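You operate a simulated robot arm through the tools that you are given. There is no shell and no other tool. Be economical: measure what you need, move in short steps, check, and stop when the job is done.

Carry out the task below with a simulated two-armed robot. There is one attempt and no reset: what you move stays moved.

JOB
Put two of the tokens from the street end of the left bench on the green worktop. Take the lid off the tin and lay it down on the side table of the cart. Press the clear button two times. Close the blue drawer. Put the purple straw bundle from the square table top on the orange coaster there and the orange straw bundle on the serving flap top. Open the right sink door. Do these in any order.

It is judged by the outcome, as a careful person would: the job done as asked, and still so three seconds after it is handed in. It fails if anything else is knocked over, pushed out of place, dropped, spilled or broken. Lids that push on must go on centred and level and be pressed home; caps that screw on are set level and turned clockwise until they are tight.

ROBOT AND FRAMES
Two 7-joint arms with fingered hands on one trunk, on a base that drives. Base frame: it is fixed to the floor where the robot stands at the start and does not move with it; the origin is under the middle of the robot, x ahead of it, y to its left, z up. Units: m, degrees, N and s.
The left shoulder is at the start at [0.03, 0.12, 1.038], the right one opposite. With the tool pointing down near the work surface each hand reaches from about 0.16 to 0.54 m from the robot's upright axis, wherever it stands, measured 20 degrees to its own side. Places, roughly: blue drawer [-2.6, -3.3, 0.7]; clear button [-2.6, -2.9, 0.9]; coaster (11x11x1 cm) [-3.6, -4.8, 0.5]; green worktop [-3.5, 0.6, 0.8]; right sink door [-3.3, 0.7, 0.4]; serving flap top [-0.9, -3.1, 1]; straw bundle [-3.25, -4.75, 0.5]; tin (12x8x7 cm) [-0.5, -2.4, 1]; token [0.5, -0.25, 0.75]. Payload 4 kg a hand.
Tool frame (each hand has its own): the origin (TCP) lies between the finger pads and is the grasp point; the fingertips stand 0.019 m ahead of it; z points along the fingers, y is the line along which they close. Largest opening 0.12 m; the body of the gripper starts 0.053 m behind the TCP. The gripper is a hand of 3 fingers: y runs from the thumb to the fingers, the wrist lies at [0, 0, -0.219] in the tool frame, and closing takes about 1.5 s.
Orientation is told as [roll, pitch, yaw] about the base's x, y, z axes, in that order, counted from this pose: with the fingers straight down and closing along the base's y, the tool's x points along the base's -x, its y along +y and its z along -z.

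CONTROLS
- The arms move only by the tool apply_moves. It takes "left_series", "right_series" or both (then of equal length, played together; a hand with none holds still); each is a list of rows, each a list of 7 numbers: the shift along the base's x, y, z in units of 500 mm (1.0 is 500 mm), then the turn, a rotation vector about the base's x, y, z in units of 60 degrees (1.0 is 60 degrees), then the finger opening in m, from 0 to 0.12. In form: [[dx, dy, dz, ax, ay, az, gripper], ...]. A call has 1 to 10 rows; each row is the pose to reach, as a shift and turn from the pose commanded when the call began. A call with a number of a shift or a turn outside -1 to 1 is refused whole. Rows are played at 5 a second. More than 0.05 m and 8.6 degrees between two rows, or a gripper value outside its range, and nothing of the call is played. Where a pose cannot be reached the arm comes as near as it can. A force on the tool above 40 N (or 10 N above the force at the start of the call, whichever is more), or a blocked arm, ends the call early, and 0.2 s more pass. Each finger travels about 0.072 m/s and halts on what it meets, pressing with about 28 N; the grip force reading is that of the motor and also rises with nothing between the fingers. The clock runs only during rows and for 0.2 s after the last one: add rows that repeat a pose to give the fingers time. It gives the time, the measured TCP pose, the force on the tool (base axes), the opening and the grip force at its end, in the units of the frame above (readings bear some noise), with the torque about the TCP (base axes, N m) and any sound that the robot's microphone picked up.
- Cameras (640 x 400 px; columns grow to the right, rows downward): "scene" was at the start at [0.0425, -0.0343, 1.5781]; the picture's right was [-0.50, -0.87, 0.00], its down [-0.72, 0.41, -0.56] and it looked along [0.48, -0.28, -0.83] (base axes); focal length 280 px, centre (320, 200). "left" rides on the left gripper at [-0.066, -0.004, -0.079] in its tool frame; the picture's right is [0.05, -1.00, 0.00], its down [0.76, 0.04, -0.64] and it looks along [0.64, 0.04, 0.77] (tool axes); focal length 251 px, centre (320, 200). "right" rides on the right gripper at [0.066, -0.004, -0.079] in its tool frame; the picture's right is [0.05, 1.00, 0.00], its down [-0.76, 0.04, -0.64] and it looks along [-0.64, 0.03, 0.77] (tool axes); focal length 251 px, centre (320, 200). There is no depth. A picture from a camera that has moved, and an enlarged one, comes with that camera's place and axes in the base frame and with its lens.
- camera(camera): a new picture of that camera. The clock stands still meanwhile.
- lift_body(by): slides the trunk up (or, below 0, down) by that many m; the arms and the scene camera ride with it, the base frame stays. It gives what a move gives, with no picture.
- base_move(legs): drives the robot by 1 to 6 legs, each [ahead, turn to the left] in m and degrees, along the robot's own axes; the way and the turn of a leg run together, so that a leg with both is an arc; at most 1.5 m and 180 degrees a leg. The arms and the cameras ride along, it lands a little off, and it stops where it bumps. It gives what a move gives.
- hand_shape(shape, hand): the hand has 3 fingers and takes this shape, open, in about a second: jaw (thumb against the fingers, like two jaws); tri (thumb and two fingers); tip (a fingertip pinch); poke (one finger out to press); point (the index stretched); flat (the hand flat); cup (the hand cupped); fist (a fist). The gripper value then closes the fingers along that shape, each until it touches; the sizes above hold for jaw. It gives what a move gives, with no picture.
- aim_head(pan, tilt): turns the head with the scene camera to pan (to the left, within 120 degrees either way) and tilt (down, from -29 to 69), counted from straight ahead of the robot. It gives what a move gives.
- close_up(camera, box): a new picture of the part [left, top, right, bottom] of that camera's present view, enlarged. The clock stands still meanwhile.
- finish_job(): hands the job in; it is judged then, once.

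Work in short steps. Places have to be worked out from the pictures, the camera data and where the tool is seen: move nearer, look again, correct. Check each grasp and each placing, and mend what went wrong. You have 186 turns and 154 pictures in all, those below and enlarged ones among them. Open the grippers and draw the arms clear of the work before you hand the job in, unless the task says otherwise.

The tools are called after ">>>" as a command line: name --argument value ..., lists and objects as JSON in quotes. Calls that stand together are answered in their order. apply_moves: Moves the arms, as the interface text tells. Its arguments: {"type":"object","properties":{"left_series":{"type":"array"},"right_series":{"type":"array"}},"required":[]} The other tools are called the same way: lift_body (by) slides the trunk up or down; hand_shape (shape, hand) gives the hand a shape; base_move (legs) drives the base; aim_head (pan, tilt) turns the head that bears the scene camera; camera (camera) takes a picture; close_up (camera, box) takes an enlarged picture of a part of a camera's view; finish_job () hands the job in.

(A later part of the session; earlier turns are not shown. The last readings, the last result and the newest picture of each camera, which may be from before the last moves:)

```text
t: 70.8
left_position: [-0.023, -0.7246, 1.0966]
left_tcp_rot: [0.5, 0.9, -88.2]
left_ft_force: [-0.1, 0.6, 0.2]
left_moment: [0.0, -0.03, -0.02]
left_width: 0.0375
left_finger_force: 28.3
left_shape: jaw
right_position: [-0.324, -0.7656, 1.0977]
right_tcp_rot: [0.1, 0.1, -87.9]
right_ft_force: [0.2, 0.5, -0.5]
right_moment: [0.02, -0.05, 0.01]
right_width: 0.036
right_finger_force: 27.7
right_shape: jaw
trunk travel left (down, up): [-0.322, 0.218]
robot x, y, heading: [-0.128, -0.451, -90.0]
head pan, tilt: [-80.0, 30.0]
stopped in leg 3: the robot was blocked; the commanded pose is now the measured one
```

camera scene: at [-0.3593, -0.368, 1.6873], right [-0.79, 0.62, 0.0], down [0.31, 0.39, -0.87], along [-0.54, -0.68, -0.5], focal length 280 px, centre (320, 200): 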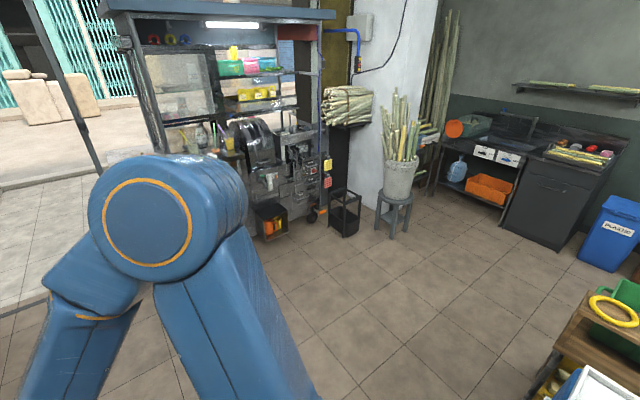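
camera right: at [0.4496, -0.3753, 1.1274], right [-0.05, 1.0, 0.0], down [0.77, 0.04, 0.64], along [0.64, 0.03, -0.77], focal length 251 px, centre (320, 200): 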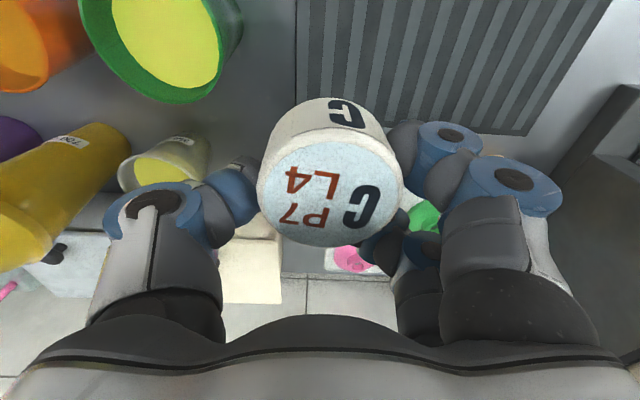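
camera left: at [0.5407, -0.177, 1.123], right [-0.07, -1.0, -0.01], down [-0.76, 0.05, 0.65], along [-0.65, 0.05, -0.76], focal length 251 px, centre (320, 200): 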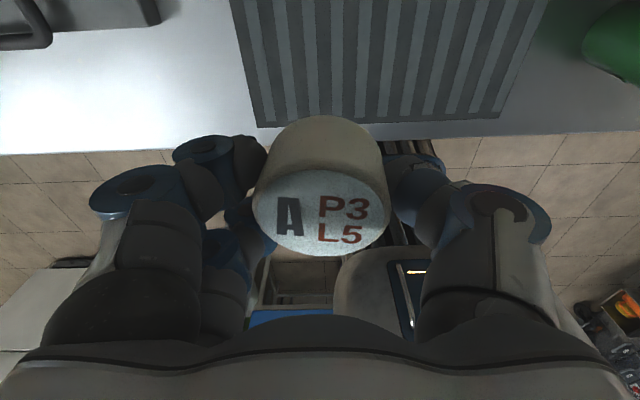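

At the target heading now; I continue forward and then turn in separate calls.

>>> base_move --legs '[[0.55, 0]]'

>>> base_move --legs '[[0, -45]]'

>>> base_move --legs '[[0, -45]]'

>>> aim_head --pan 0 --tilt 25

>>> camera --camera "scene"

```text
t: 73.9
left_position: [-0.0216, -1.2743, 1.096]
left_tcp_rot: [0.3, 1.1, -88.1]
left_ft_force: [-0.2, 0.0, -0.9]
left_moment: [0.02, 0.01, -0.01]
left_width: 0.0374
left_finger_force: 27.7
left_shape: jaw
right_position: [-0.3205, -1.3142, 1.0986]
right_tcp_rot: [0.0, 0.2, -87.7]
right_ft_force: [-1.5, 0.0, 0.0]
right_moment: [0.0, 0.02, 0.01]
right_width: 0.0358
right_finger_force: 27.8
right_shape: jaw
trunk travel left (down, up): [-0.322, 0.218]
robot x, y, heading: [-0.1316, -0.9992, -89.8]
head pan, tilt: [-80.0, 30.0]
```

```text
t: 76.2
left_position: [-0.2287, -1.2751, 1.0967]
left_tcp_rot: [0.3, 0.9, -130.1]
left_ft_force: [-0.3, 0.0, -0.6]
left_moment: [-0.01, -0.02, -0.02]
left_width: 0.0375
left_finger_force: 27.9
left_shape: jaw
right_position: [-0.478, -1.1047, 1.0985]
right_tcp_rot: [0.0, 0.1, -129.9]
right_ft_force: [-1.0, 0.5, -0.5]
right_moment: [0.01, -0.02, 0.0]
right_width: 0.0361
right_finger_force: 28.6
right_shape: jaw
trunk travel left (down, up): [-0.322, 0.218]
robot x, y, heading: [-0.0982, -1.0242, -132.9]
head pan, tilt: [-80.0, 30.0]
stopped in leg 1: the robot was blocked; the commanded pose is now the measured one
```

```text
t: 78.5
left_position: [-0.365, -1.1282, 1.0978]
left_tcp_rot: [0.3, 1.0, -172.2]
left_ft_force: [0.1, 1.2, -0.3]
left_moment: [-0.03, 0.0, -0.01]
left_width: 0.0369
left_finger_force: 27.9
left_shape: jaw
right_position: [-0.4375, -0.8338, 1.1005]
right_tcp_rot: [0.0, 0.1, -171.9]
right_ft_force: [-0.2, 0.4, -0.4]
right_moment: [0.0, 0.02, -0.03]
right_width: 0.0357
right_finger_force: 28.5
right_shape: jaw
trunk travel left (down, up): [-0.322, 0.218]
robot x, y, heading: [-0.0972, -1.067, -175.6]
head pan, tilt: [-80.0, 30.0]
stopped in leg 1: the robot was blocked; the commanded pose is now the measured one
```

```text
t: 80.0
left_position: [-0.3665, -1.1275, 1.0966]
left_tcp_rot: [0.3, 1.2, -172.1]
left_ft_force: [0.0, -0.4, -0.2]
left_moment: [-0.01, -0.05, 0.01]
left_width: 0.037
left_finger_force: 28.0
left_shape: jaw
right_position: [-0.4381, -0.8343, 1.0987]
right_tcp_rot: [-0.1, 0.1, -171.7]
right_ft_force: [-0.2, 0.1, -1.0]
right_moment: [-0.01, 0.01, -0.01]
right_width: 0.0356
right_finger_force: 28.0
right_shape: jaw
trunk travel left (down, up): [-0.322, 0.218]
robot x, y, heading: [-0.0944, -1.0651, -175.8]
head pan, tilt: [0.0, 25.0]
```

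```text
126 pictures are left
camera scene: at [-0.168, -1.07, 1.6953], right [-0.08, 1.0, 0.0], down [0.42, 0.03, -0.91], along [-0.9, -0.07, -0.42], focal length 280 px, centre (320, 200)
```

scene: 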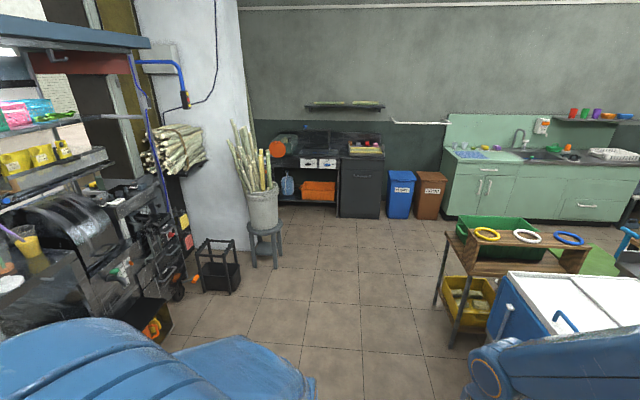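

The room ahead is clear. I drive down the aisle toward the green cabinet at x≈-2.8, y≈-1.0 and then turn right.

>>> base_move --legs '[[1.4, -4], [1.3, 0], [0, -30], [0, -30], [0, -30]]'

>>> aim_head --pan 20 --tilt 30

>>> camera --camera "scene"

```text
t: 95.4
left_position: [-3.0435, -0.9825, 1.0949]
left_tcp_rot: [0.5, 1.1, 143.7]
left_ft_force: [0.6, 0.7, -0.5]
left_moment: [-0.04, 0.01, -0.01]
left_width: 0.0368
left_finger_force: 28.0
left_shape: jaw
right_position: [-2.889, -0.7202, 1.0983]
right_tcp_rot: [0.2, 0.1, 144.3]
right_ft_force: [0.7, -0.1, -1.0]
right_moment: [-0.02, 0.04, 0.03]
right_width: 0.0355
right_finger_force: 28.0
right_shape: jaw
trunk travel left (down, up): [-0.322, 0.218]
robot x, y, heading: [-2.8276, -1.1517, 139.7]
head pan, tilt: [0.0, 25.0]
stopped in leg 4: the robot was blocked; the commanded pose is now the measured one
```

```text
t: 96.2
left_position: [-3.0438, -0.9844, 1.0955]
left_tcp_rot: [0.3, 1.3, 143.7]
left_ft_force: [-0.2, 0.5, 0.0]
left_moment: [0.06, -0.01, 0.02]
left_width: 0.0368
left_finger_force: 28.3
left_shape: jaw
right_position: [-2.892, -0.7224, 1.0996]
right_tcp_rot: [0.0, 0.1, 144.3]
right_ft_force: [-0.4, -0.3, -0.6]
right_moment: [0.02, -0.03, 0.0]
right_width: 0.0352
right_finger_force: 27.7
right_shape: jaw
trunk travel left (down, up): [-0.322, 0.218]
robot x, y, heading: [-2.8272, -1.1533, 139.8]
head pan, tilt: [20.0, 30.0]
```

```text
125 pictures are left
camera scene: at [-2.8972, -1.1347, 1.6874], right [0.35, 0.94, 0.0], down [0.47, -0.17, -0.87], along [-0.81, 0.3, -0.5], focal length 280 px, centre (320, 200)
```

scene: 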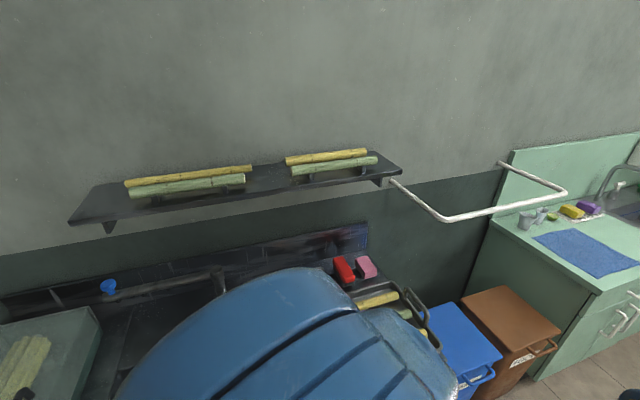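

I finish the turn with an arc and continue in +y along the aisle.

>>> base_move --legs '[[0.3, -49], [0.5, 0]]'

>>> aim_head --pan 40 --tilt 35

>>> camera --camera "scene"

```text
t: 97.8
left_position: [-3.0459, -0.8509, 1.0966]
left_tcp_rot: [0.3, 1.1, 126.0]
left_ft_force: [0.3, -0.6, -0.5]
left_moment: [0.01, -0.03, 0.0]
left_width: 0.0366
left_finger_force: 28.1
left_shape: jaw
right_position: [-2.8216, -0.6507, 1.0979]
right_tcp_rot: [0.2, 0.2, 126.4]
right_ft_force: [0.9, 0.2, 0.0]
right_moment: [0.01, 0.03, -0.03]
right_width: 0.0355
right_finger_force: 28.0
right_shape: jaw
trunk travel left (down, up): [-0.322, 0.218]
robot x, y, heading: [-2.8982, -1.0884, 122.8]
head pan, tilt: [20.0, 30.0]
stopped in leg 1: the robot was blocked; the commanded pose is now the measured one
```

```text
t: 98.6
left_position: [-3.0483, -0.8519, 1.0962]
left_tcp_rot: [0.2, 1.1, 126.0]
left_ft_force: [-0.9, 0.1, -0.4]
left_moment: [-0.01, -0.02, 0.02]
left_width: 0.0368
left_finger_force: 27.7
left_shape: jaw
right_position: [-2.8223, -0.6508, 1.0981]
right_tcp_rot: [0.1, 0.2, 126.4]
right_ft_force: [-0.2, 0.8, -0.2]
right_moment: [-0.02, -0.01, -0.01]
right_width: 0.0355
right_finger_force: 27.8
right_shape: jaw
trunk travel left (down, up): [-0.322, 0.218]
robot x, y, heading: [-2.8954, -1.0868, 122.7]
head pan, tilt: [40.0, 35.0]
```

```text
124 pictures are left
camera scene: at [-2.9727, -1.0741, 1.6795], right [0.3, 0.96, 0.0], down [0.55, -0.17, -0.82], along [-0.78, 0.24, -0.57], focal length 280 px, centre (320, 200)
```

scene: 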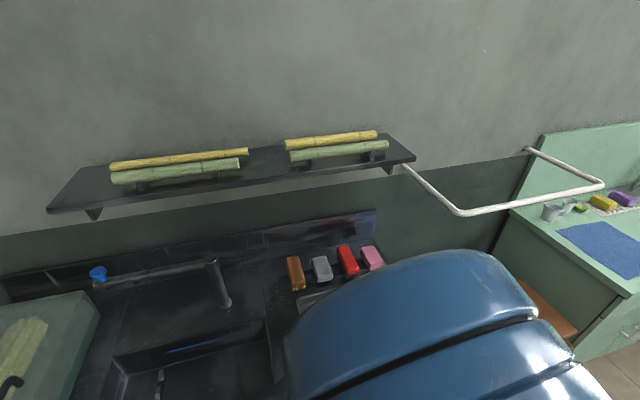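

I back up slightly away from the dark counter and finish turning to +y.

>>> base_move --legs '[[-0.2, 0], [0, -32]]'

>>> aim_head --pan 0 --tilt 35

>>> camera --camera "scene"

```text
t: 101.8
left_position: [-2.7923, -0.9739, 1.0956]
left_tcp_rot: [0.3, 1.1, 93.7]
left_ft_force: [0.3, 0.7, -0.8]
left_moment: [-0.01, 0.0, -0.01]
left_width: 0.0367
left_finger_force: 28.2
left_shape: jaw
right_position: [-2.4936, -0.925, 1.0983]
right_tcp_rot: [0.1, 0.3, 94.2]
right_ft_force: [-1.5, 0.5, -1.2]
right_moment: [0.02, -0.02, 0.0]
right_width: 0.0356
right_finger_force: 28.2
right_shape: jaw
trunk travel left (down, up): [-0.322, 0.218]
robot x, y, heading: [-2.8215, -1.2514, 91.0]
head pan, tilt: [40.0, 35.0]
```

```text
t: 102.9
left_position: [-2.7918, -0.9753, 1.0971]
left_tcp_rot: [0.4, 1.2, 93.6]
left_ft_force: [0.3, 0.1, -1.0]
left_moment: [0.01, 0.06, -0.02]
left_width: 0.0369
left_finger_force: 28.1
left_shape: jaw
right_position: [-2.4935, -0.9256, 1.0979]
right_tcp_rot: [0.2, 0.2, 94.1]
right_ft_force: [-0.3, -0.1, -0.9]
right_moment: [0.01, 0.02, 0.03]
right_width: 0.0352
right_finger_force: 27.8
right_shape: jaw
trunk travel left (down, up): [-0.322, 0.218]
robot x, y, heading: [-2.8206, -1.2531, 91.0]
head pan, tilt: [0.0, 35.0]
```

```text
123 pictures are left
camera scene: at [-2.8202, -1.1818, 1.6795], right [1.0, 0.02, 0.0], down [0.01, -0.57, -0.82], along [-0.02, 0.82, -0.57], focal length 280 px, centre (320, 200)
```

scene: 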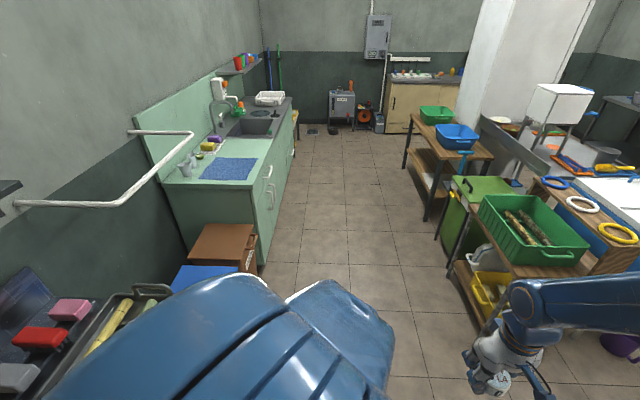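

Clear view: green cabinet with a blue cloth, sponges and the sink on top. I drive forward to y≈0.4 along x=-2.82 and turn to face it.

>>> base_move --legs '[[1.5, 0], [0.15, 0], [0, 30]]'

>>> base_move --legs '[[0, 30]]'

>>> base_move --legs '[[0, 28]]'

>>> aim_head --pan 0 --tilt 45

>>> camera --camera "scene"

```text
t: 112.7
left_position: [-2.9741, 0.6438, 1.0959]
left_tcp_rot: [0.2, 1.1, 123.8]
left_ft_force: [-0.4, 0.4, -0.4]
left_moment: [0.0, -0.02, 0.0]
left_width: 0.0365
left_finger_force: 28.6
left_shape: jaw
right_position: [-2.7394, 0.8351, 1.0992]
right_tcp_rot: [0.0, 0.3, 124.1]
right_ft_force: [-0.5, -0.3, -0.2]
right_moment: [-0.02, 0.0, -0.03]
right_width: 0.0352
right_finger_force: 28.0
right_shape: jaw
trunk travel left (down, up): [-0.322, 0.218]
robot x, y, heading: [-2.8338, 0.4044, 121.1]
head pan, tilt: [0.0, 35.0]
```

```text
t: 114.6
left_position: [-3.0773, 0.5415, 1.0962]
left_tcp_rot: [0.3, 1.1, 154.3]
left_ft_force: [-0.5, 0.2, -0.2]
left_moment: [0.01, -0.03, 0.01]
left_width: 0.0369
left_finger_force: 27.6
left_shape: jaw
right_position: [-2.9732, 0.8248, 1.0981]
right_tcp_rot: [0.1, 0.1, 154.7]
right_ft_force: [0.2, -0.9, 0.4]
right_moment: [-0.01, -0.01, 0.0]
right_width: 0.0353
right_finger_force: 28.3
right_shape: jaw
trunk travel left (down, up): [-0.322, 0.218]
robot x, y, heading: [-2.8254, 0.4307, 151.8]
head pan, tilt: [0.0, 35.0]
```

```text
t: 116.4
left_position: [-3.0982, 0.4109, 1.0972]
left_tcp_rot: [0.4, 1.0, -177.5]
left_ft_force: [0.5, 0.9, -0.5]
left_moment: [-0.04, 0.04, 0.01]
left_width: 0.0367
left_finger_force: 28.1
left_shape: jaw
right_position: [-3.1399, 0.7085, 1.0977]
right_tcp_rot: [0.2, 0.0, -177.0]
right_ft_force: [0.3, -0.2, -0.2]
right_moment: [0.0, 0.05, 0.0]
right_width: 0.0351
right_finger_force: 28.6
right_shape: jaw
trunk travel left (down, up): [-0.322, 0.218]
robot x, y, heading: [-2.8248, 0.4563, 179.4]
head pan, tilt: [0.0, 35.0]
```

```text
t: 117.1
left_position: [-3.0997, 0.4081, 1.0955]
left_tcp_rot: [0.2, 1.2, -177.5]
left_ft_force: [0.1, -0.9, -0.8]
left_moment: [0.04, 0.01, -0.01]
left_width: 0.0367
left_finger_force: 28.2
left_shape: jaw
right_position: [-3.1425, 0.7057, 1.0996]
right_tcp_rot: [0.1, 0.1, -177.2]
right_ft_force: [-0.4, 0.8, 0.3]
right_moment: [-0.02, 0.0, -0.01]
right_width: 0.035
right_finger_force: 28.1
right_shape: jaw
trunk travel left (down, up): [-0.322, 0.218]
robot x, y, heading: [-2.8235, 0.4558, 179.7]
head pan, tilt: [0.0, 45.0]
```

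```text
122 pictures are left
camera scene: at [-2.8859, 0.4554, 1.6647], right [0.01, 1.0, 0.0], down [0.71, 0.0, -0.71], along [-0.71, 0.01, -0.71], focal length 280 px, centre (320, 200)
```

scene: 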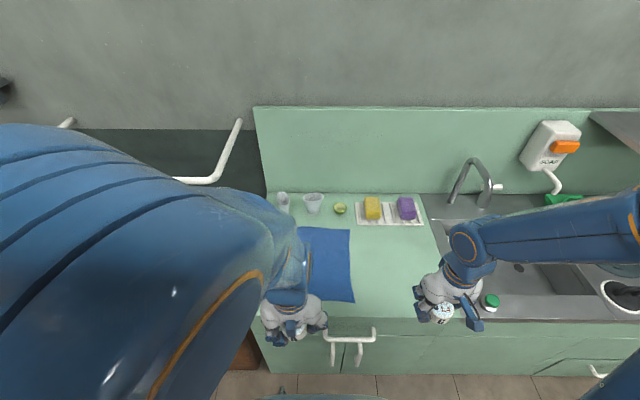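

The free green area lies between cloth and sink (y≈0.57–0.82, x≈-3.28…-3.55). I turn the base ~25° to the right and advance slightly so both hands reach it.

>>> base_move --legs '[[0, -25]]'

>>> base_move --legs '[[0.07, 0]]'

>>> camera --camera "scene"

```text
t: 118.8
left_position: [-3.0917, 0.5287, 1.096]
left_tcp_rot: [0.3, 1.1, 157.2]
left_ft_force: [0.9, -0.5, -0.4]
left_moment: [0.0, 0.01, 0.01]
left_width: 0.0366
left_finger_force: 28.2
left_shape: jaw
right_position: [-3.0027, 0.8187, 1.0986]
right_tcp_rot: [0.1, 0.2, 157.7]
right_ft_force: [0.7, -0.8, -0.5]
right_moment: [0.03, -0.01, 0.0]
right_width: 0.0351
right_finger_force: 28.0
right_shape: jaw
trunk travel left (down, up): [-0.322, 0.218]
robot x, y, heading: [-2.8306, 0.4345, 154.4]
head pan, tilt: [0.0, 45.0]
```

```text
t: 119.8
left_position: [-3.1575, 0.5616, 1.0952]
left_tcp_rot: [0.2, 1.3, 157.3]
left_ft_force: [0.3, -0.2, -0.3]
left_moment: [0.0, -0.01, 0.0]
left_width: 0.0367
left_finger_force: 27.7
left_shape: jaw
right_position: [-3.0684, 0.8494, 1.0985]
right_tcp_rot: [0.0, 0.4, 157.6]
right_ft_force: [-0.2, -0.3, -1.2]
right_moment: [0.02, -0.03, 0.01]
right_width: 0.0354
right_finger_force: 28.3
right_shape: jaw
trunk travel left (down, up): [-0.322, 0.218]
robot x, y, heading: [-2.8943, 0.4647, 154.3]
head pan, tilt: [0.0, 45.0]
```

```text
121 pictures are left
camera scene: at [-2.9542, 0.4935, 1.6645], right [0.43, 0.9, 0.0], down [0.64, -0.31, -0.7], along [-0.64, 0.31, -0.71], focal length 280 px, centre (320, 200)
```

scene: 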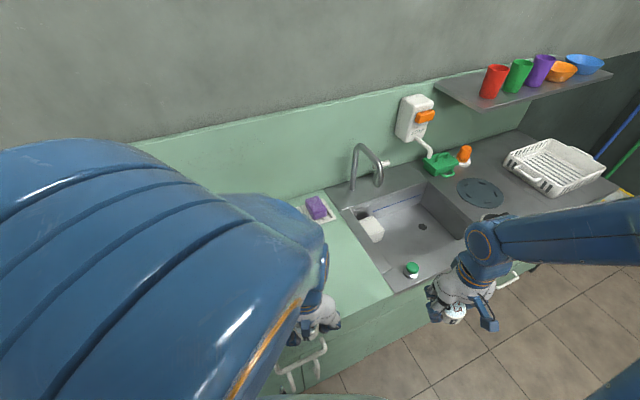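

I move the right hand over (-3.36, 0.78) and look with its camera.

>>> apply_moves --right_series '[[-0.09, -0.02, -0.02, 0, 0, 0, 0.035], [-0.18, -0.04, -0.04, 0, 0, 0, 0.035], [-0.27, -0.06, -0.06, 0, 0, 0, 0.035], [-0.36, -0.08, -0.08, 0, 0, 0, 0.035], [-0.45, -0.1, -0.1, 0, 0, 0, 0.035], [-0.53, -0.12, -0.12, 0, 0, 0, 0.035], [-0.58, -0.14, -0.14, 0, 0, 0, 0.035]]'

>>> camera --camera "right"

>>> camera --camera "scene"

```text
t: 121.4
left_position: [-3.1554, 0.5595, 1.0961]
left_tcp_rot: [0.4, 1.1, 157.2]
left_ft_force: [-0.8, -0.6, -1.1]
left_moment: [0.03, 0.01, 0.02]
left_width: 0.0364
left_finger_force: 27.9
left_shape: jaw
right_position: [-3.3565, 0.7795, 1.0262]
right_tcp_rot: [0.1, 0.2, 157.7]
right_ft_force: [-0.4, 0.7, 0.5]
right_moment: [0.03, 0.02, -0.02]
right_width: 0.0353
right_finger_force: 28.3
right_shape: jaw
trunk travel left (down, up): [-0.322, 0.218]
robot x, y, heading: [-2.8923, 0.4624, 154.4]
head pan, tilt: [0.0, 45.0]
```

```text
120 pictures are left
camera right: at [-3.2941, 0.7575, 1.1065], right [-0.33, -0.94, 0.0], down [-0.72, 0.25, 0.64], along [-0.6, 0.21, -0.77], focal length 251 px, centre (320, 200)
```

right: 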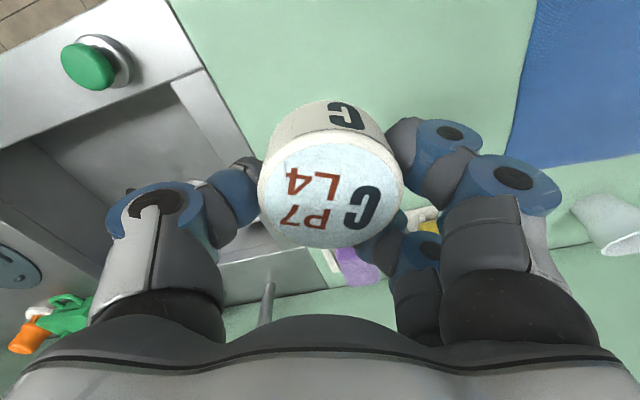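

```text
119 pictures are left
camera scene: at [-2.9512, 0.4922, 1.6647], right [0.43, 0.9, 0.0], down [0.64, -0.31, -0.71], along [-0.64, 0.31, -0.71], focal length 280 px, centre (320, 200)
```

scene: 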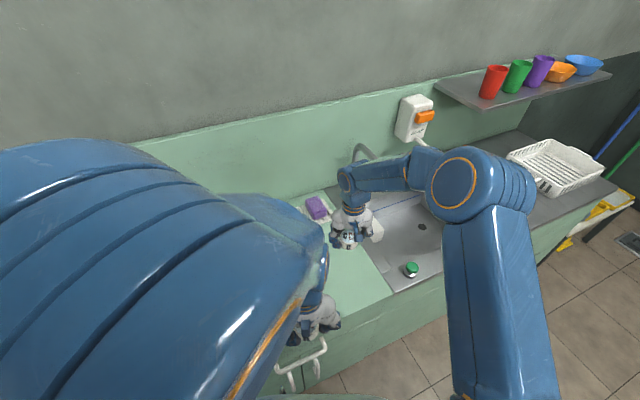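

Free zone confirmed (y≈0.55–0.90 here). I lower the right hand in steps until contact.

>>> apply_moves --right_series '[[0, 0.02, -0.08, 0, 0, 0, 0.035], [0, 0.04, -0.16, 0, 0, 0, 0.035], [0, 0.04, -0.24, 0, 0, 0, 0.035], [0, 0.04, -0.32, 0, 0, 0, 0.035], [0, 0.04, -0.35, 0, 0, 0, 0.035], [0, 0.04, -0.37, 0, 0, 0, 0.035], [0, 0.04, -0.38, 0, 0, 0, 0.035], [0, 0.04, -0.39, 0, 0, 0, 0.035], [0, 0.04, -0.4, 0, 0, 0, 0.035], [0, 0.04, -0.41, 0, 0, 0, 0.035]]'

>>> camera --camera "right"

```text
t: 123.6
left_position: [-3.1544, 0.5599, 1.0961]
left_tcp_rot: [0.3, 1.1, 157.2]
left_ft_force: [0.1, -0.8, 0.4]
left_moment: [0.01, -0.01, -0.01]
left_width: 0.0365
left_finger_force: 28.3
left_shape: jaw
right_position: [-3.3562, 0.7996, 0.8238]
right_tcp_rot: [0.1, 0.1, 157.5]
right_ft_force: [0.2, 0.5, -0.5]
right_moment: [-0.02, 0.01, 0.01]
right_width: 0.0351
right_finger_force: 28.2
right_shape: jaw
trunk travel left (down, up): [-0.322, 0.218]
robot x, y, heading: [-2.8961, 0.4642, 154.6]
head pan, tilt: [0.0, 45.0]
```

```text
118 pictures are left
camera right: at [-3.2937, 0.7777, 0.902], right [-0.33, -0.94, 0.0], down [-0.72, 0.25, 0.64], along [-0.61, 0.21, -0.77], focal length 251 px, centre (320, 200)
```

right: 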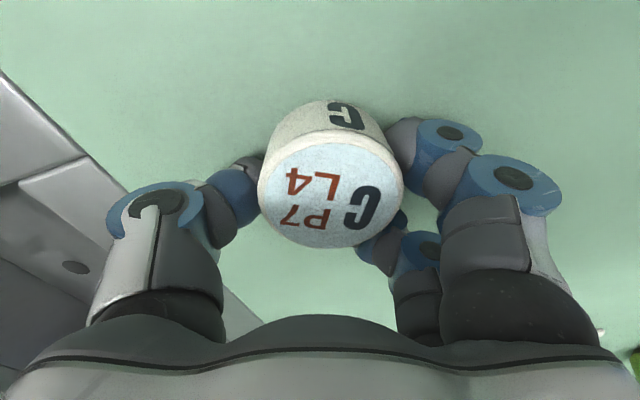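

Close to the surface but no contact yet; I continue down in 4 mm steps.

>>> apply_moves --right_series '[[0, 0, -0.01, 0, 0, 0, 0.035], [0, 0, -0.018, 0, 0, 0, 0.035], [0, 0, -0.026, 0, 0, 0, 0.035], [0, 0, -0.034, 0, 0, 0, 0.035], [0, 0, -0.042, 0, 0, 0, 0.035], [0, 0, -0.05, 0, 0, 0, 0.035], [0, 0, -0.058, 0, 0, 0, 0.035]]'

```text
t: 124.3
left_position: [-3.1544, 0.5598, 1.0962]
left_tcp_rot: [0.4, 1.1, 157.3]
left_ft_force: [-0.3, -0.8, -1.4]
left_moment: [-0.03, -0.03, 0.01]
left_width: 0.0363
left_finger_force: 28.4
left_shape: jaw
right_position: [-3.3604, 0.7995, 0.8202]
right_tcp_rot: [0.1, -0.5, 157.4]
right_ft_force: [5.9, -2.4, 24.3]
right_moment: [-0.21, -0.36, -0.07]
right_width: 0.0371
right_finger_force: 28.1
right_shape: jaw
trunk travel left (down, up): [-0.322, 0.218]
robot x, y, heading: [-2.8926, 0.466, 154.5]
head pan, tilt: [0.0, 45.0]
stopped in row 3 (right hand): the force on the tool passed its limit at 44 N (the readings are from after the stop); the commanded pose is now the measured one
```

Contact at TCP 0.820. I open, then lift straight up and check.

>>> apply_moves --right_series '[[0, 0, 0.004, 0, 0, 0, 0.045], [0, 0, 0.004, 0, 0, 0, 0.06], [0, 0, 0.004, 0, 0, 0, 0.08], [0, 0, 0.004, 0, 0, 0, 0.085], [0, 0, 0.02, 0, 0, 0, 0.085], [0, 0, 0.1, 0, 0, 0, 0.085], [0, 0, 0.2, 0, 0, 0, 0.085], [0, 0, 0.3, 0, 0, 0, 0.085], [0, 0, 0.4, 0, 0, 0, 0.085]]'

>>> camera --camera "right"

```text
t: 126.3
left_position: [-3.1547, 0.5592, 1.0959]
left_tcp_rot: [0.3, 1.1, 157.3]
left_ft_force: [-0.2, -0.8, -0.4]
left_moment: [0.03, 0.01, 0.03]
left_width: 0.0364
left_finger_force: 27.9
left_shape: jaw
right_position: [-3.3593, 0.8002, 1.0178]
right_tcp_rot: [0.0, -0.3, 157.6]
right_ft_force: [0.6, -0.4, 0.0]
right_moment: [-0.02, 0.01, 0.0]
right_width: 0.0843
right_finger_force: 0.1
right_shape: jaw
trunk travel left (down, up): [-0.322, 0.218]
robot x, y, heading: [-2.8913, 0.4615, 154.3]
head pan, tilt: [0.0, 45.0]
```

```text
117 pictures are left
camera right: at [-3.2967, 0.7778, 1.0968], right [-0.33, -0.94, 0.0], down [-0.72, 0.25, 0.65], along [-0.61, 0.21, -0.76], focal length 251 px, centre (320, 200)
```

right: 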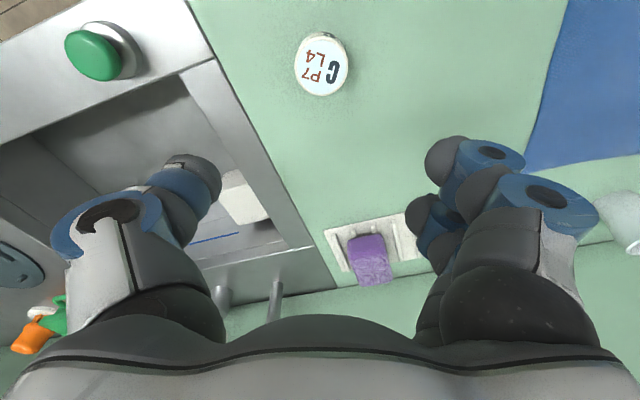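

C is set down upright. I retract the right hand and bring the left over (-3.35, 0.655).

>>> apply_moves --left_series '[[0, 0, 0, 0, 0, 0, 0.035], [0, 0, 0, 0, 0, 0, 0.035], [-0.07, 0.03, -0.03, 0, 0, 0, 0.035], [-0.14, 0.06, -0.06, 0, 0, 0, 0.035], [-0.21, 0.09, -0.1, 0, 0, 0, 0.035], [-0.28, 0.12, -0.14, 0, 0, 0, 0.035], [-0.34, 0.16, -0.2, 0, 0, 0, 0.035], [-0.39, 0.19, -0.26, 0, 0, 0, 0.035]]' --right_series '[[0.08, 0.02, 0.04, 0, 0, 0, 0.085], [0.16, 0.04, 0.08, 0, 0, 0, 0.085], [0.24, 0.06, 0.12, 0, 0, 0, 0.085], [0.32, 0.08, 0.15, 0, 0, 0, 0.085], [0.4, 0.1, 0.15, 0, 0, 0, 0.085], [0.48, 0.12, 0.15, 0, 0, 0, 0.085], [0.56, 0.14, 0.15, 0, 0, 0, 0.085], [0.58, 0.14, 0.15, 0, 0, 0, 0.085]]'

>>> camera --camera "left"

```text
t: 128.1
left_position: [-3.3511, 0.6546, 0.9641]
left_tcp_rot: [0.4, 1.1, 157.1]
left_ft_force: [-0.3, -0.4, -1.1]
left_moment: [-0.02, -0.03, 0.03]
left_width: 0.0364
left_finger_force: 28.2
left_shape: jaw
right_position: [-3.071, 0.8707, 1.0916]
right_tcp_rot: [0.1, -0.1, 157.7]
right_ft_force: [-1.1, 0.5, -0.3]
right_moment: [-0.01, 0.02, -0.01]
right_width: 0.0841
right_finger_force: 0.1
right_shape: jaw
trunk travel left (down, up): [-0.322, 0.218]
robot x, y, heading: [-2.8959, 0.4647, 154.3]
head pan, tilt: [0.0, 45.0]
```

```text
116 pictures are left
camera left: at [-3.4128, 0.6837, 1.0401], right [0.44, 0.9, 0.0], down [0.68, -0.33, 0.66], along [0.59, -0.29, -0.75], focal length 251 px, centre (320, 200)
```

left: 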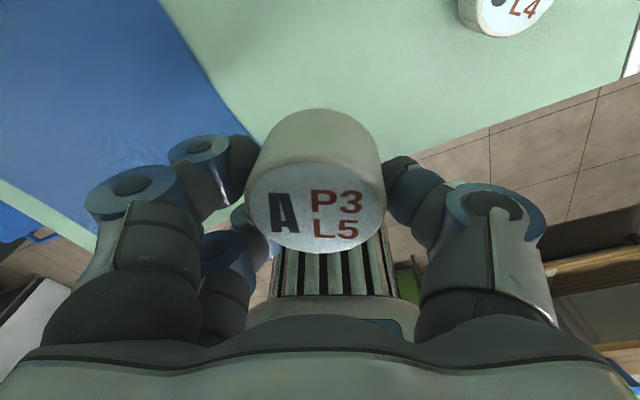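

Good spot: ~9 cm from cloth, 11 cm from edge. Lowering the left to contact.

>>> apply_moves --left_series '[[0, 0.015, -0.08, 0, 0, 0, 0.035], [0, 0.015, -0.16, 0, 0, 0, 0.035], [0, 0.015, -0.22, 0, 0, 0, 0.035], [0, 0.015, -0.25, 0, 0, 0, 0.035], [0, 0.015, -0.265, 0, 0, 0, 0.035], [0, 0.015, -0.275, 0, 0, 0, 0.035], [0, 0.015, -0.285, 0, 0, 0, 0.035], [0, 0.015, -0.295, 0, 0, 0, 0.035], [0, 0.015, -0.305, 0, 0, 0, 0.035]]'

```text
t: 130.2
left_position: [-3.3517, 0.6665, 0.8181]
left_tcp_rot: [-0.1, 0.5, 157.0]
left_ft_force: [6.4, -2.3, 23.9]
left_moment: [0.19, -0.04, -0.05]
left_width: 0.0371
left_finger_force: 28.4
left_shape: jaw
right_position: [-3.0677, 0.8704, 1.0931]
right_tcp_rot: [0.2, -0.4, 157.5]
right_ft_force: [0.0, 0.0, -0.3]
right_moment: [0.0, 0.0, -0.03]
right_width: 0.0845
right_finger_force: 0.0
right_shape: jaw
trunk travel left (down, up): [-0.322, 0.218]
robot x, y, heading: [-2.8949, 0.4641, 154.4]
head pan, tilt: [0.0, 45.0]
stopped in row 9 (left hand): the force on the tool passed its limit at 42 N (the readings are from after the stop); the commanded pose is now the measured one
```

Contact; I open, lift, and pull the left hand back.

>>> apply_moves --left_series '[[0, 0, 0.004, 0, 0, 0, 0.045], [0, 0, 0.004, 0, 0, 0, 0.06], [0, 0, 0.004, 0, 0, 0, 0.075], [0, 0, 0.004, 0, 0, 0, 0.08], [0, 0, 0.02, 0, 0, 0, 0.08], [0, 0, 0.1, 0, 0, 0, 0.08], [0, 0, 0.2, 0, 0, 0, 0.08], [0, 0, 0.3, 0, 0, 0, 0.08], [0, 0, 0.4, 0, 0, 0, 0.08]]'

>>> apply_moves --left_series '[[0.08, -0.05, 0.03, 0, 0, 0, 0.1], [0.16, -0.1, 0.06, 0, 0, 0, 0.1], [0.24, -0.15, 0.09, 0, 0, 0, 0.1], [0.32, -0.2, 0.1, 0, 0, 0, 0.1], [0.38, -0.25, 0.1, 0, 0, 0, 0.1]]'

>>> aim_head --pan 10 --tilt 60

>>> camera --camera "scene"

```text
t: 132.2
left_position: [-3.3504, 0.6644, 1.0185]
left_tcp_rot: [-0.1, 0.7, 157.0]
left_ft_force: [-0.3, -0.1, 0.8]
left_moment: [0.01, 0.02, 0.01]
left_width: 0.0793
left_finger_force: 0.0
left_shape: jaw
right_position: [-3.0676, 0.8702, 1.0934]
right_tcp_rot: [0.1, -0.3, 157.5]
right_ft_force: [0.5, 0.1, 0.3]
right_moment: [0.0, 0.03, 0.03]
right_width: 0.0845
right_finger_force: 0.1
right_shape: jaw
trunk travel left (down, up): [-0.322, 0.218]
robot x, y, heading: [-2.9, 0.4658, 154.6]
head pan, tilt: [0.0, 45.0]
```

```text
t: 133.4
left_position: [-3.1599, 0.5406, 1.0674]
left_tcp_rot: [0.0, 0.7, 157.2]
left_ft_force: [-0.1, 0.7, -0.6]
left_moment: [0.0, 0.0, -0.03]
left_width: 0.0998
left_finger_force: 0.0
left_shape: jaw
right_position: [-3.0687, 0.871, 1.093]
right_tcp_rot: [0.0, -0.3, 157.4]
right_ft_force: [0.0, -0.5, -0.4]
right_moment: [0.03, 0.02, -0.01]
right_width: 0.0842
right_finger_force: 0.1
right_shape: jaw
trunk travel left (down, up): [-0.322, 0.218]
robot x, y, heading: [-2.897, 0.4652, 154.4]
head pan, tilt: [0.0, 45.0]
```

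```text
t: 134.2
left_position: [-3.1606, 0.5427, 1.0665]
left_tcp_rot: [0.0, 0.7, 157.1]
left_ft_force: [0.0, -1.0, 0.2]
left_moment: [-0.01, -0.02, 0.03]
left_width: 0.0995
left_finger_force: 0.0
left_shape: jaw
right_position: [-3.069, 0.8712, 1.0927]
right_tcp_rot: [0.1, -0.4, 157.6]
right_ft_force: [0.4, -0.4, -0.1]
right_moment: [0.03, 0.02, 0.01]
right_width: 0.0846
right_finger_force: 0.0
right_shape: jaw
trunk travel left (down, up): [-0.322, 0.218]
robot x, y, heading: [-2.8977, 0.4614, 154.4]
head pan, tilt: [10.0, 60.0]
```

```text
115 pictures are left
camera scene: at [-2.941, 0.4751, 1.6453], right [0.27, 0.96, 0.0], down [0.83, -0.23, -0.5], along [-0.48, 0.14, -0.87], focal length 280 px, centre (320, 200)
```

scene: 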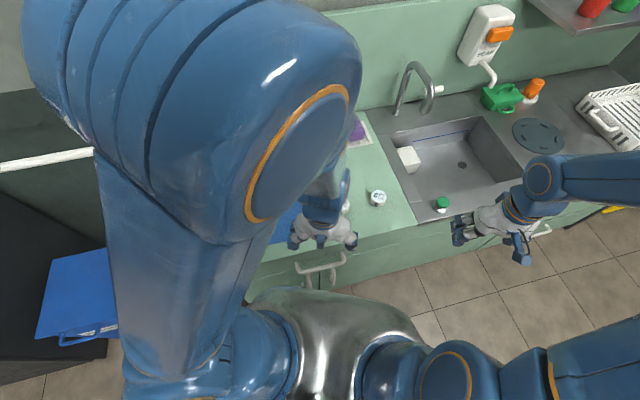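

Tokens done (C visible, A just behind the hand). Next the right sink door: I back up, face the cabinet and look at the handles.

>>> base_move --legs '[[-0.35, 0], [0, 25]]'

>>> aim_head --pan -5 --tilt 50

>>> camera --camera "scene"

```text
t: 137.7
left_position: [-2.8497, 0.2683, 1.0674]
left_tcp_rot: [0.1, 0.7, -177.7]
left_ft_force: [0.0, 0.2, -0.2]
left_moment: [0.03, 0.0, 0.02]
left_width: 0.0997
left_finger_force: 0.1
left_shape: jaw
right_position: [-2.9068, 0.6052, 1.0926]
right_tcp_rot: [0.1, -0.2, -177.3]
right_ft_force: [-0.3, -0.9, -0.2]
right_moment: [0.01, 0.0, 0.0]
right_width: 0.0845
right_finger_force: 0.2
right_shape: jaw
trunk travel left (down, up): [-0.322, 0.218]
robot x, y, heading: [-2.5794, 0.3387, 179.4]
head pan, tilt: [10.0, 60.0]
```

```text
t: 138.5
left_position: [-2.8516, 0.2675, 1.0667]
left_tcp_rot: [-0.1, 0.8, -177.7]
left_ft_force: [0.3, -0.4, 0.1]
left_moment: [0.0, -0.01, 0.01]
left_width: 0.1001
left_finger_force: 0.1
left_shape: jaw
right_position: [-2.908, 0.6061, 1.0926]
right_tcp_rot: [0.0, -0.3, -177.4]
right_ft_force: [-1.0, -0.3, 0.1]
right_moment: [0.0, -0.02, 0.01]
right_width: 0.0849
right_finger_force: 0.0
right_shape: jaw
trunk travel left (down, up): [-0.322, 0.218]
robot x, y, heading: [-2.5781, 0.3384, 179.5]
head pan, tilt: [-5.0, 50.0]
```

```text
114 pictures are left
camera scene: at [-2.6338, 0.3449, 1.6578], right [0.1, 1.0, 0.0], down [0.76, -0.07, -0.64], along [-0.64, 0.06, -0.77], focal length 280 px, centre (320, 200)
```

scene: 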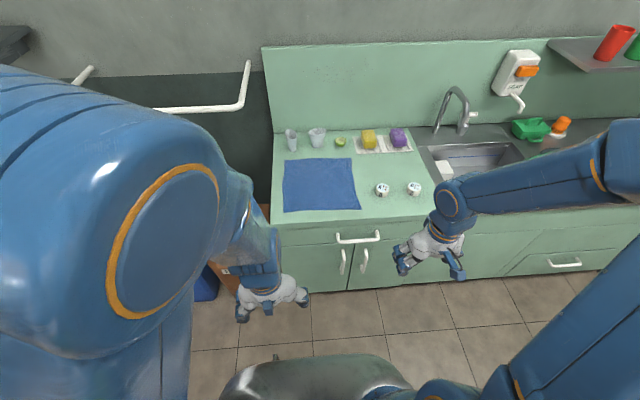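

Both tokens stand on the green worktop. There is a drawer handle on top and two vertical door handles below; I zoom in on these.

>>> close_up --camera "scene" --box '[280, 200, 480, 325]'

>>> lift_body --by -0.3

>>> aim_head --pan -20 --tilt 45

>>> camera --camera "scene"

```text
3.20 times, centred on (380, 262) of scene
camera zoom: at [-2.6338, 0.3449, 1.6578], right [0.1, 1.0, 0.0], down [0.76, -0.07, -0.64], along [-0.64, 0.06, -0.77], focal length 896 px, centre (128, 0)
```

zoom: 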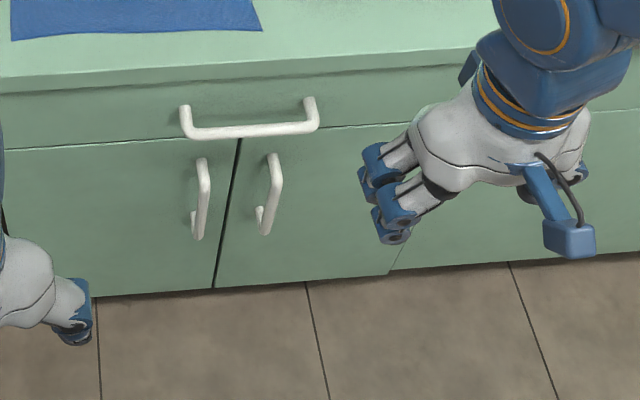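

```text
t: 141.5
left_position: [-2.8507, 0.2687, 0.7668]
left_tcp_rot: [0.0, 0.6, -177.7]
left_ft_force: [-0.2, -0.4, -1.4]
left_moment: [0.02, -0.04, 0.01]
left_width: 0.0999
left_finger_force: 0.1
left_shape: jaw
right_position: [-2.9076, 0.6054, 0.793]
right_tcp_rot: [0.1, -0.4, -177.2]
right_ft_force: [-0.2, 0.4, 0.3]
right_moment: [0.02, 0.01, -0.01]
right_width: 0.0849
right_finger_force: 0.1
right_shape: jaw
trunk travel left (down, up): [-0.022, 0.518]
robot x, y, heading: [-2.5761, 0.3357, 179.5]
head pan, tilt: [-5.0, 50.0]
```

```text
t: 142.3
left_position: [-2.8513, 0.269, 0.7672]
left_tcp_rot: [-0.1, 0.7, -177.7]
left_ft_force: [-0.8, 0.0, 0.0]
left_moment: [0.01, 0.02, -0.01]
left_width: 0.0997
left_finger_force: 0.1
left_shape: jaw
right_position: [-2.9081, 0.6069, 0.7928]
right_tcp_rot: [0.0, -0.4, -177.3]
right_ft_force: [-0.3, 0.1, 0.5]
right_moment: [0.01, 0.01, -0.01]
right_width: 0.0847
right_finger_force: 0.0
right_shape: jaw
trunk travel left (down, up): [-0.022, 0.518]
robot x, y, heading: [-2.5754, 0.3381, 179.5]
head pan, tilt: [-20.0, 45.0]
```

```text
112 pictures are left
camera scene: at [-2.633, 0.3668, 1.3647], right [0.35, 0.94, 0.0], down [0.66, -0.25, -0.71], along [-0.66, 0.25, -0.71], focal length 280 px, centre (320, 200)
```

scene: 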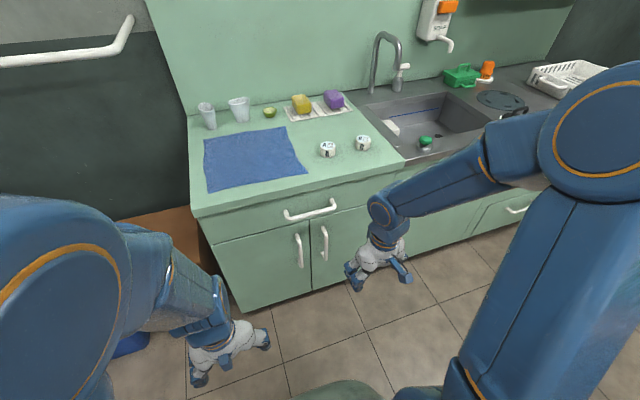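

Handle of the right door is at about (-3.225, 0.61), z≈0.40–0.57. I rotate the right hand so its fingers point at the cabinet while lowering it.

>>> apply_moves --right_series '[[-0.03, 0, -0.04, 0, 0.14, 0, 0.085], [-0.06, 0, -0.08, 0, 0.28, 0, 0.085], [-0.09, 0, -0.12, 0, 0.42, 0, 0.085], [-0.12, 0, -0.17, 0, 0.56, 0, 0.085], [-0.15, 0, -0.22, 0, 0.7, 0, 0.085], [-0.18, 0, -0.27, 0, 0.84, 0, 0.085], [-0.2, 0, -0.32, 0, 0.98, 0, 0.085]]'

>>> apply_moves --right_series '[[-0.02, 0, -0.06, 0, 0.14, 0, 0.085], [-0.04, 0, -0.12, 0, 0.28, 0, 0.085], [-0.05, 0, -0.18, 0, 0.42, 0, 0.085], [-0.06, 0, -0.24, 0, 0.52, 0, 0.085]]'

>>> camera --camera "scene"

>>> camera --camera "right"

```text
t: 143.9
left_position: [-2.8499, 0.2688, 0.7669]
left_tcp_rot: [0.0, 0.6, -177.7]
left_ft_force: [1.2, 0.4, 0.3]
left_moment: [0.02, 0.01, -0.03]
left_width: 0.1
left_finger_force: 0.1
left_shape: jaw
right_position: [-2.997, 0.6508, 0.6416]
right_tcp_rot: [-11.9, -56.2, -167.2]
right_ft_force: [-1.0, -0.9, 0.9]
right_moment: [0.05, -0.11, -0.12]
right_width: 0.085
right_finger_force: 0.1
right_shape: jaw
right hand out of reach, approached as far as the arm can: row 2, 3, 7
trunk travel left (down, up): [-0.022, 0.518]
robot x, y, heading: [-2.5791, 0.342, 179.3]
head pan, tilt: [-20.0, 45.0]
```

```text
t: 144.9
left_position: [-2.8511, 0.2677, 0.7662]
left_tcp_rot: [0.0, 0.7, -177.8]
left_ft_force: [0.6, -0.2, -0.1]
left_moment: [-0.01, -0.02, 0.02]
left_width: 0.1
left_finger_force: 0.0
left_shape: jaw
right_position: [-2.984, 0.7207, 0.5802]
right_tcp_rot: [-68.9, -87.0, -107.7]
right_ft_force: [-0.1, 0.0, -0.5]
right_moment: [0.02, 0.03, 0.01]
right_width: 0.0851
right_finger_force: 0.0
right_shape: jaw
right hand out of reach, approached as far as the arm can: row 1, 2, 3, 4
trunk travel left (down, up): [-0.022, 0.518]
robot x, y, heading: [-2.573, 0.3341, 179.3]
head pan, tilt: [-20.0, 45.0]
```

```text
111 pictures are left
camera scene: at [-2.6332, 0.367, 1.3647], right [0.35, 0.94, 0.0], down [0.66, -0.25, -0.71], along [-0.66, 0.25, -0.71], focal length 280 px, centre (320, 200)
```

scene: 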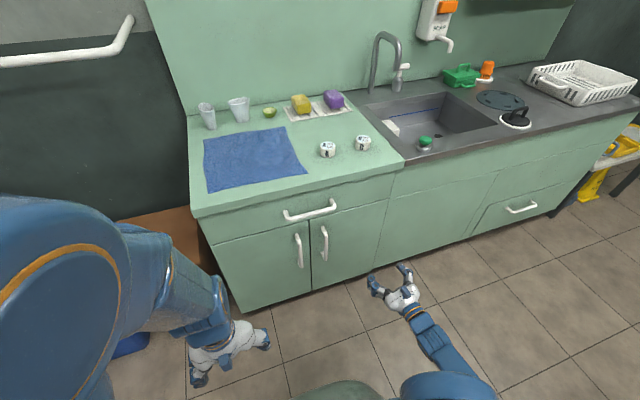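

```text
110 pictures are left
camera right: at [-2.9043, 0.7324, 0.5156], right [0.06, -0.99, -0.1], down [0.63, -0.04, 0.77], along [-0.77, -0.11, 0.63], focal length 251 px, centre (320, 200)
```

right: 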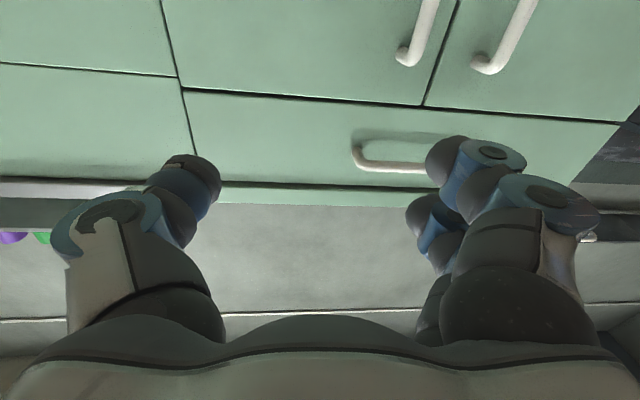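

Fingers now point at the door. I step toward a pre-grasp 7 cm before the handle (being careful since the commanded pose may differ from the measured one).

>>> apply_moves --right_series '[[-0.06, 0, -0.01, 0, 0, 0, 0.085], [-0.12, 0, -0.02, 0, 0, 0, 0.085], [-0.18, 0, -0.03, 0, 0, 0, 0.085], [-0.2, 0, -0.04, 0, 0, 0, 0.085], [-0.2, 0, -0.04, 0, 0, 0, 0.085]]'

>>> camera --camera "right"

```text
t: 146.1
left_position: [-2.851, 0.2686, 0.7668]
left_tcp_rot: [0.0, 0.8, -177.7]
left_ft_force: [0.2, 0.1, 0.1]
left_moment: [-0.03, -0.02, -0.04]
left_width: 0.1
left_finger_force: 0.0
left_shape: jaw
right_position: [-3.0851, 0.7196, 0.56]
right_tcp_rot: [-68.0, -87.1, -108.6]
right_ft_force: [-0.8, -0.1, -0.1]
right_moment: [0.0, -0.02, -0.01]
right_width: 0.085
right_finger_force: 0.1
right_shape: jaw
trunk travel left (down, up): [-0.022, 0.518]
robot x, y, heading: [-2.5759, 0.3395, 179.3]
head pan, tilt: [-20.0, 45.0]
```

```text
109 pictures are left
camera right: at [-3.0051, 0.7316, 0.4953], right [0.06, -0.99, -0.1], down [0.63, -0.04, 0.77], along [-0.77, -0.11, 0.63], focal length 251 px, centre (320, 200)
```

right: 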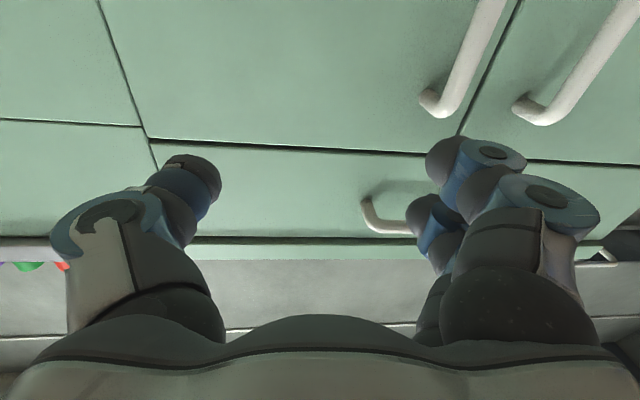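

Handle top corner triangulates to (-3.225, 0.609, 0.56), the other handle at y≈0.505; hinge near y≈0.89. I align in y/z with opening 0.06, then advance.

>>> apply_moves --right_series '[[0, -0.05, -0.04, 0, 0, 0, 0.06], [0, -0.11, -0.08, 0, 0, 0, 0.06], [0, -0.16, -0.12, 0, 0, 0, 0.06], [0, -0.215, -0.15, 0, 0, 0, 0.06], [-0.06, -0.215, -0.15, 0, 0, 0, 0.06], [-0.12, -0.215, -0.15, 0, 0, 0, 0.06]]'

>>> camera --camera "right"

>>> close_up --camera "scene" --box '[240, 180, 440, 305]'

```text
t: 147.5
left_position: [-2.8509, 0.2689, 0.7668]
left_tcp_rot: [0.0, 0.7, -177.7]
left_ft_force: [0.9, 0.1, 0.4]
left_moment: [-0.01, 0.01, 0.01]
left_width: 0.1001
left_finger_force: 0.1
left_shape: jaw
right_position: [-3.1442, 0.6127, 0.4847]
right_tcp_rot: [-67.5, -87.1, -109.3]
right_ft_force: [0.3, -0.1, 0.0]
right_moment: [-0.03, 0.0, -0.01]
right_width: 0.0605
right_finger_force: 0.1
right_shape: jaw
trunk travel left (down, up): [-0.022, 0.518]
robot x, y, heading: [-2.5813, 0.3361, 179.3]
head pan, tilt: [-20.0, 45.0]
```

```text
108 pictures are left
camera right: at [-3.0648, 0.6238, 0.4201], right [0.06, -0.99, -0.1], down [0.63, -0.04, 0.77], along [-0.77, -0.11, 0.63], focal length 251 px, centre (320, 200)
```

right: 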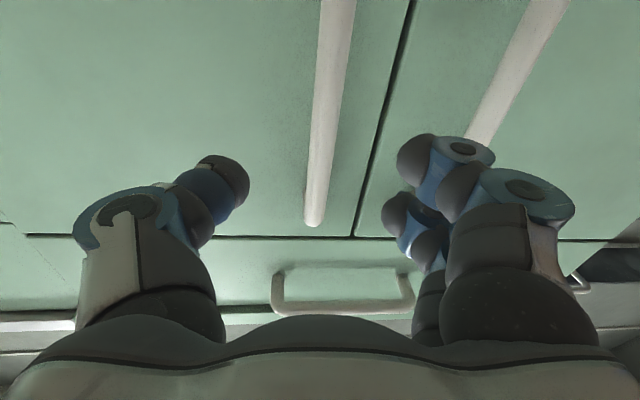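

```text
3.20 times, centred on (340, 242) of scene
camera zoom: at [-2.6331, 0.3668, 1.3647], right [0.35, 0.94, 0.0], down [0.66, -0.25, -0.71], along [-0.66, 0.25, -0.71], focal length 896 px, centre (256, 64)
```

zoom: 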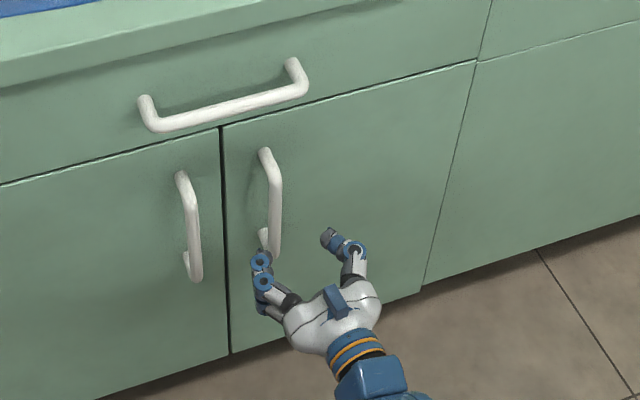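

The bar is centred between the fingers. Advancing 7 cm, then closing.

>>> apply_moves --right_series '[[-0.05, 0, 0, 0, 0, 0, 0.06], [-0.1, 0, 0, 0, 0, 0, 0.06], [-0.14, 0, 0, 0, 0, 0, 0.06], [-0.14, 0, 0, 0, 0, 0, 0.04], [-0.14, 0, 0, 0, 0, 0, 0.02], [-0.14, 0, 0, 0, 0, 0, 0.005], [-0.14, 0, 0, 0, 0, 0, 0.005], [-0.14, 0, 0, 0, 0, 0, 0.005]]'

>>> close_up --camera "scene" --box '[240, 180, 440, 305]'

```text
t: 149.3
left_position: [-2.8503, 0.2666, 0.7678]
left_tcp_rot: [0.0, 0.6, -177.7]
left_ft_force: [0.9, 0.6, 0.3]
left_moment: [0.02, 0.02, -0.01]
left_width: 0.0998
left_finger_force: 0.1
left_shape: jaw
right_position: [-3.2136, 0.6114, 0.4846]
right_tcp_rot: [-67.5, -87.1, -109.2]
right_ft_force: [-0.6, -1.6, -0.6]
right_moment: [-0.04, 0.0, -0.02]
right_width: 0.0052
right_finger_force: 0.0
right_shape: jaw
trunk travel left (down, up): [-0.022, 0.518]
robot x, y, heading: [-2.5789, 0.3397, 179.3]
head pan, tilt: [-20.0, 45.0]
```

```text
3.20 times, centred on (340, 242) of scene
camera zoom: at [-2.6331, 0.3668, 1.3647], right [0.35, 0.94, 0.0], down [0.66, -0.25, -0.71], along [-0.66, 0.25, -0.71], focal length 896 px, centre (256, 64)
```

zoom: 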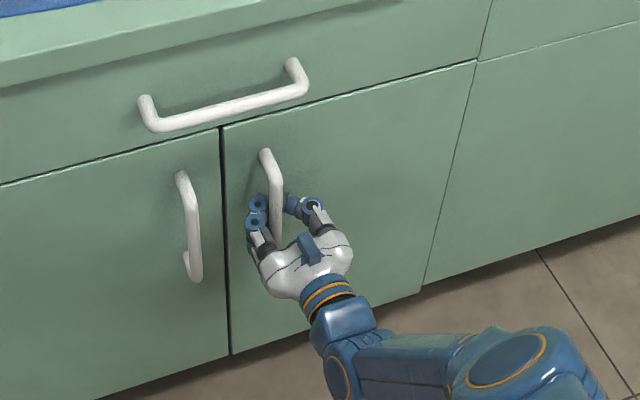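

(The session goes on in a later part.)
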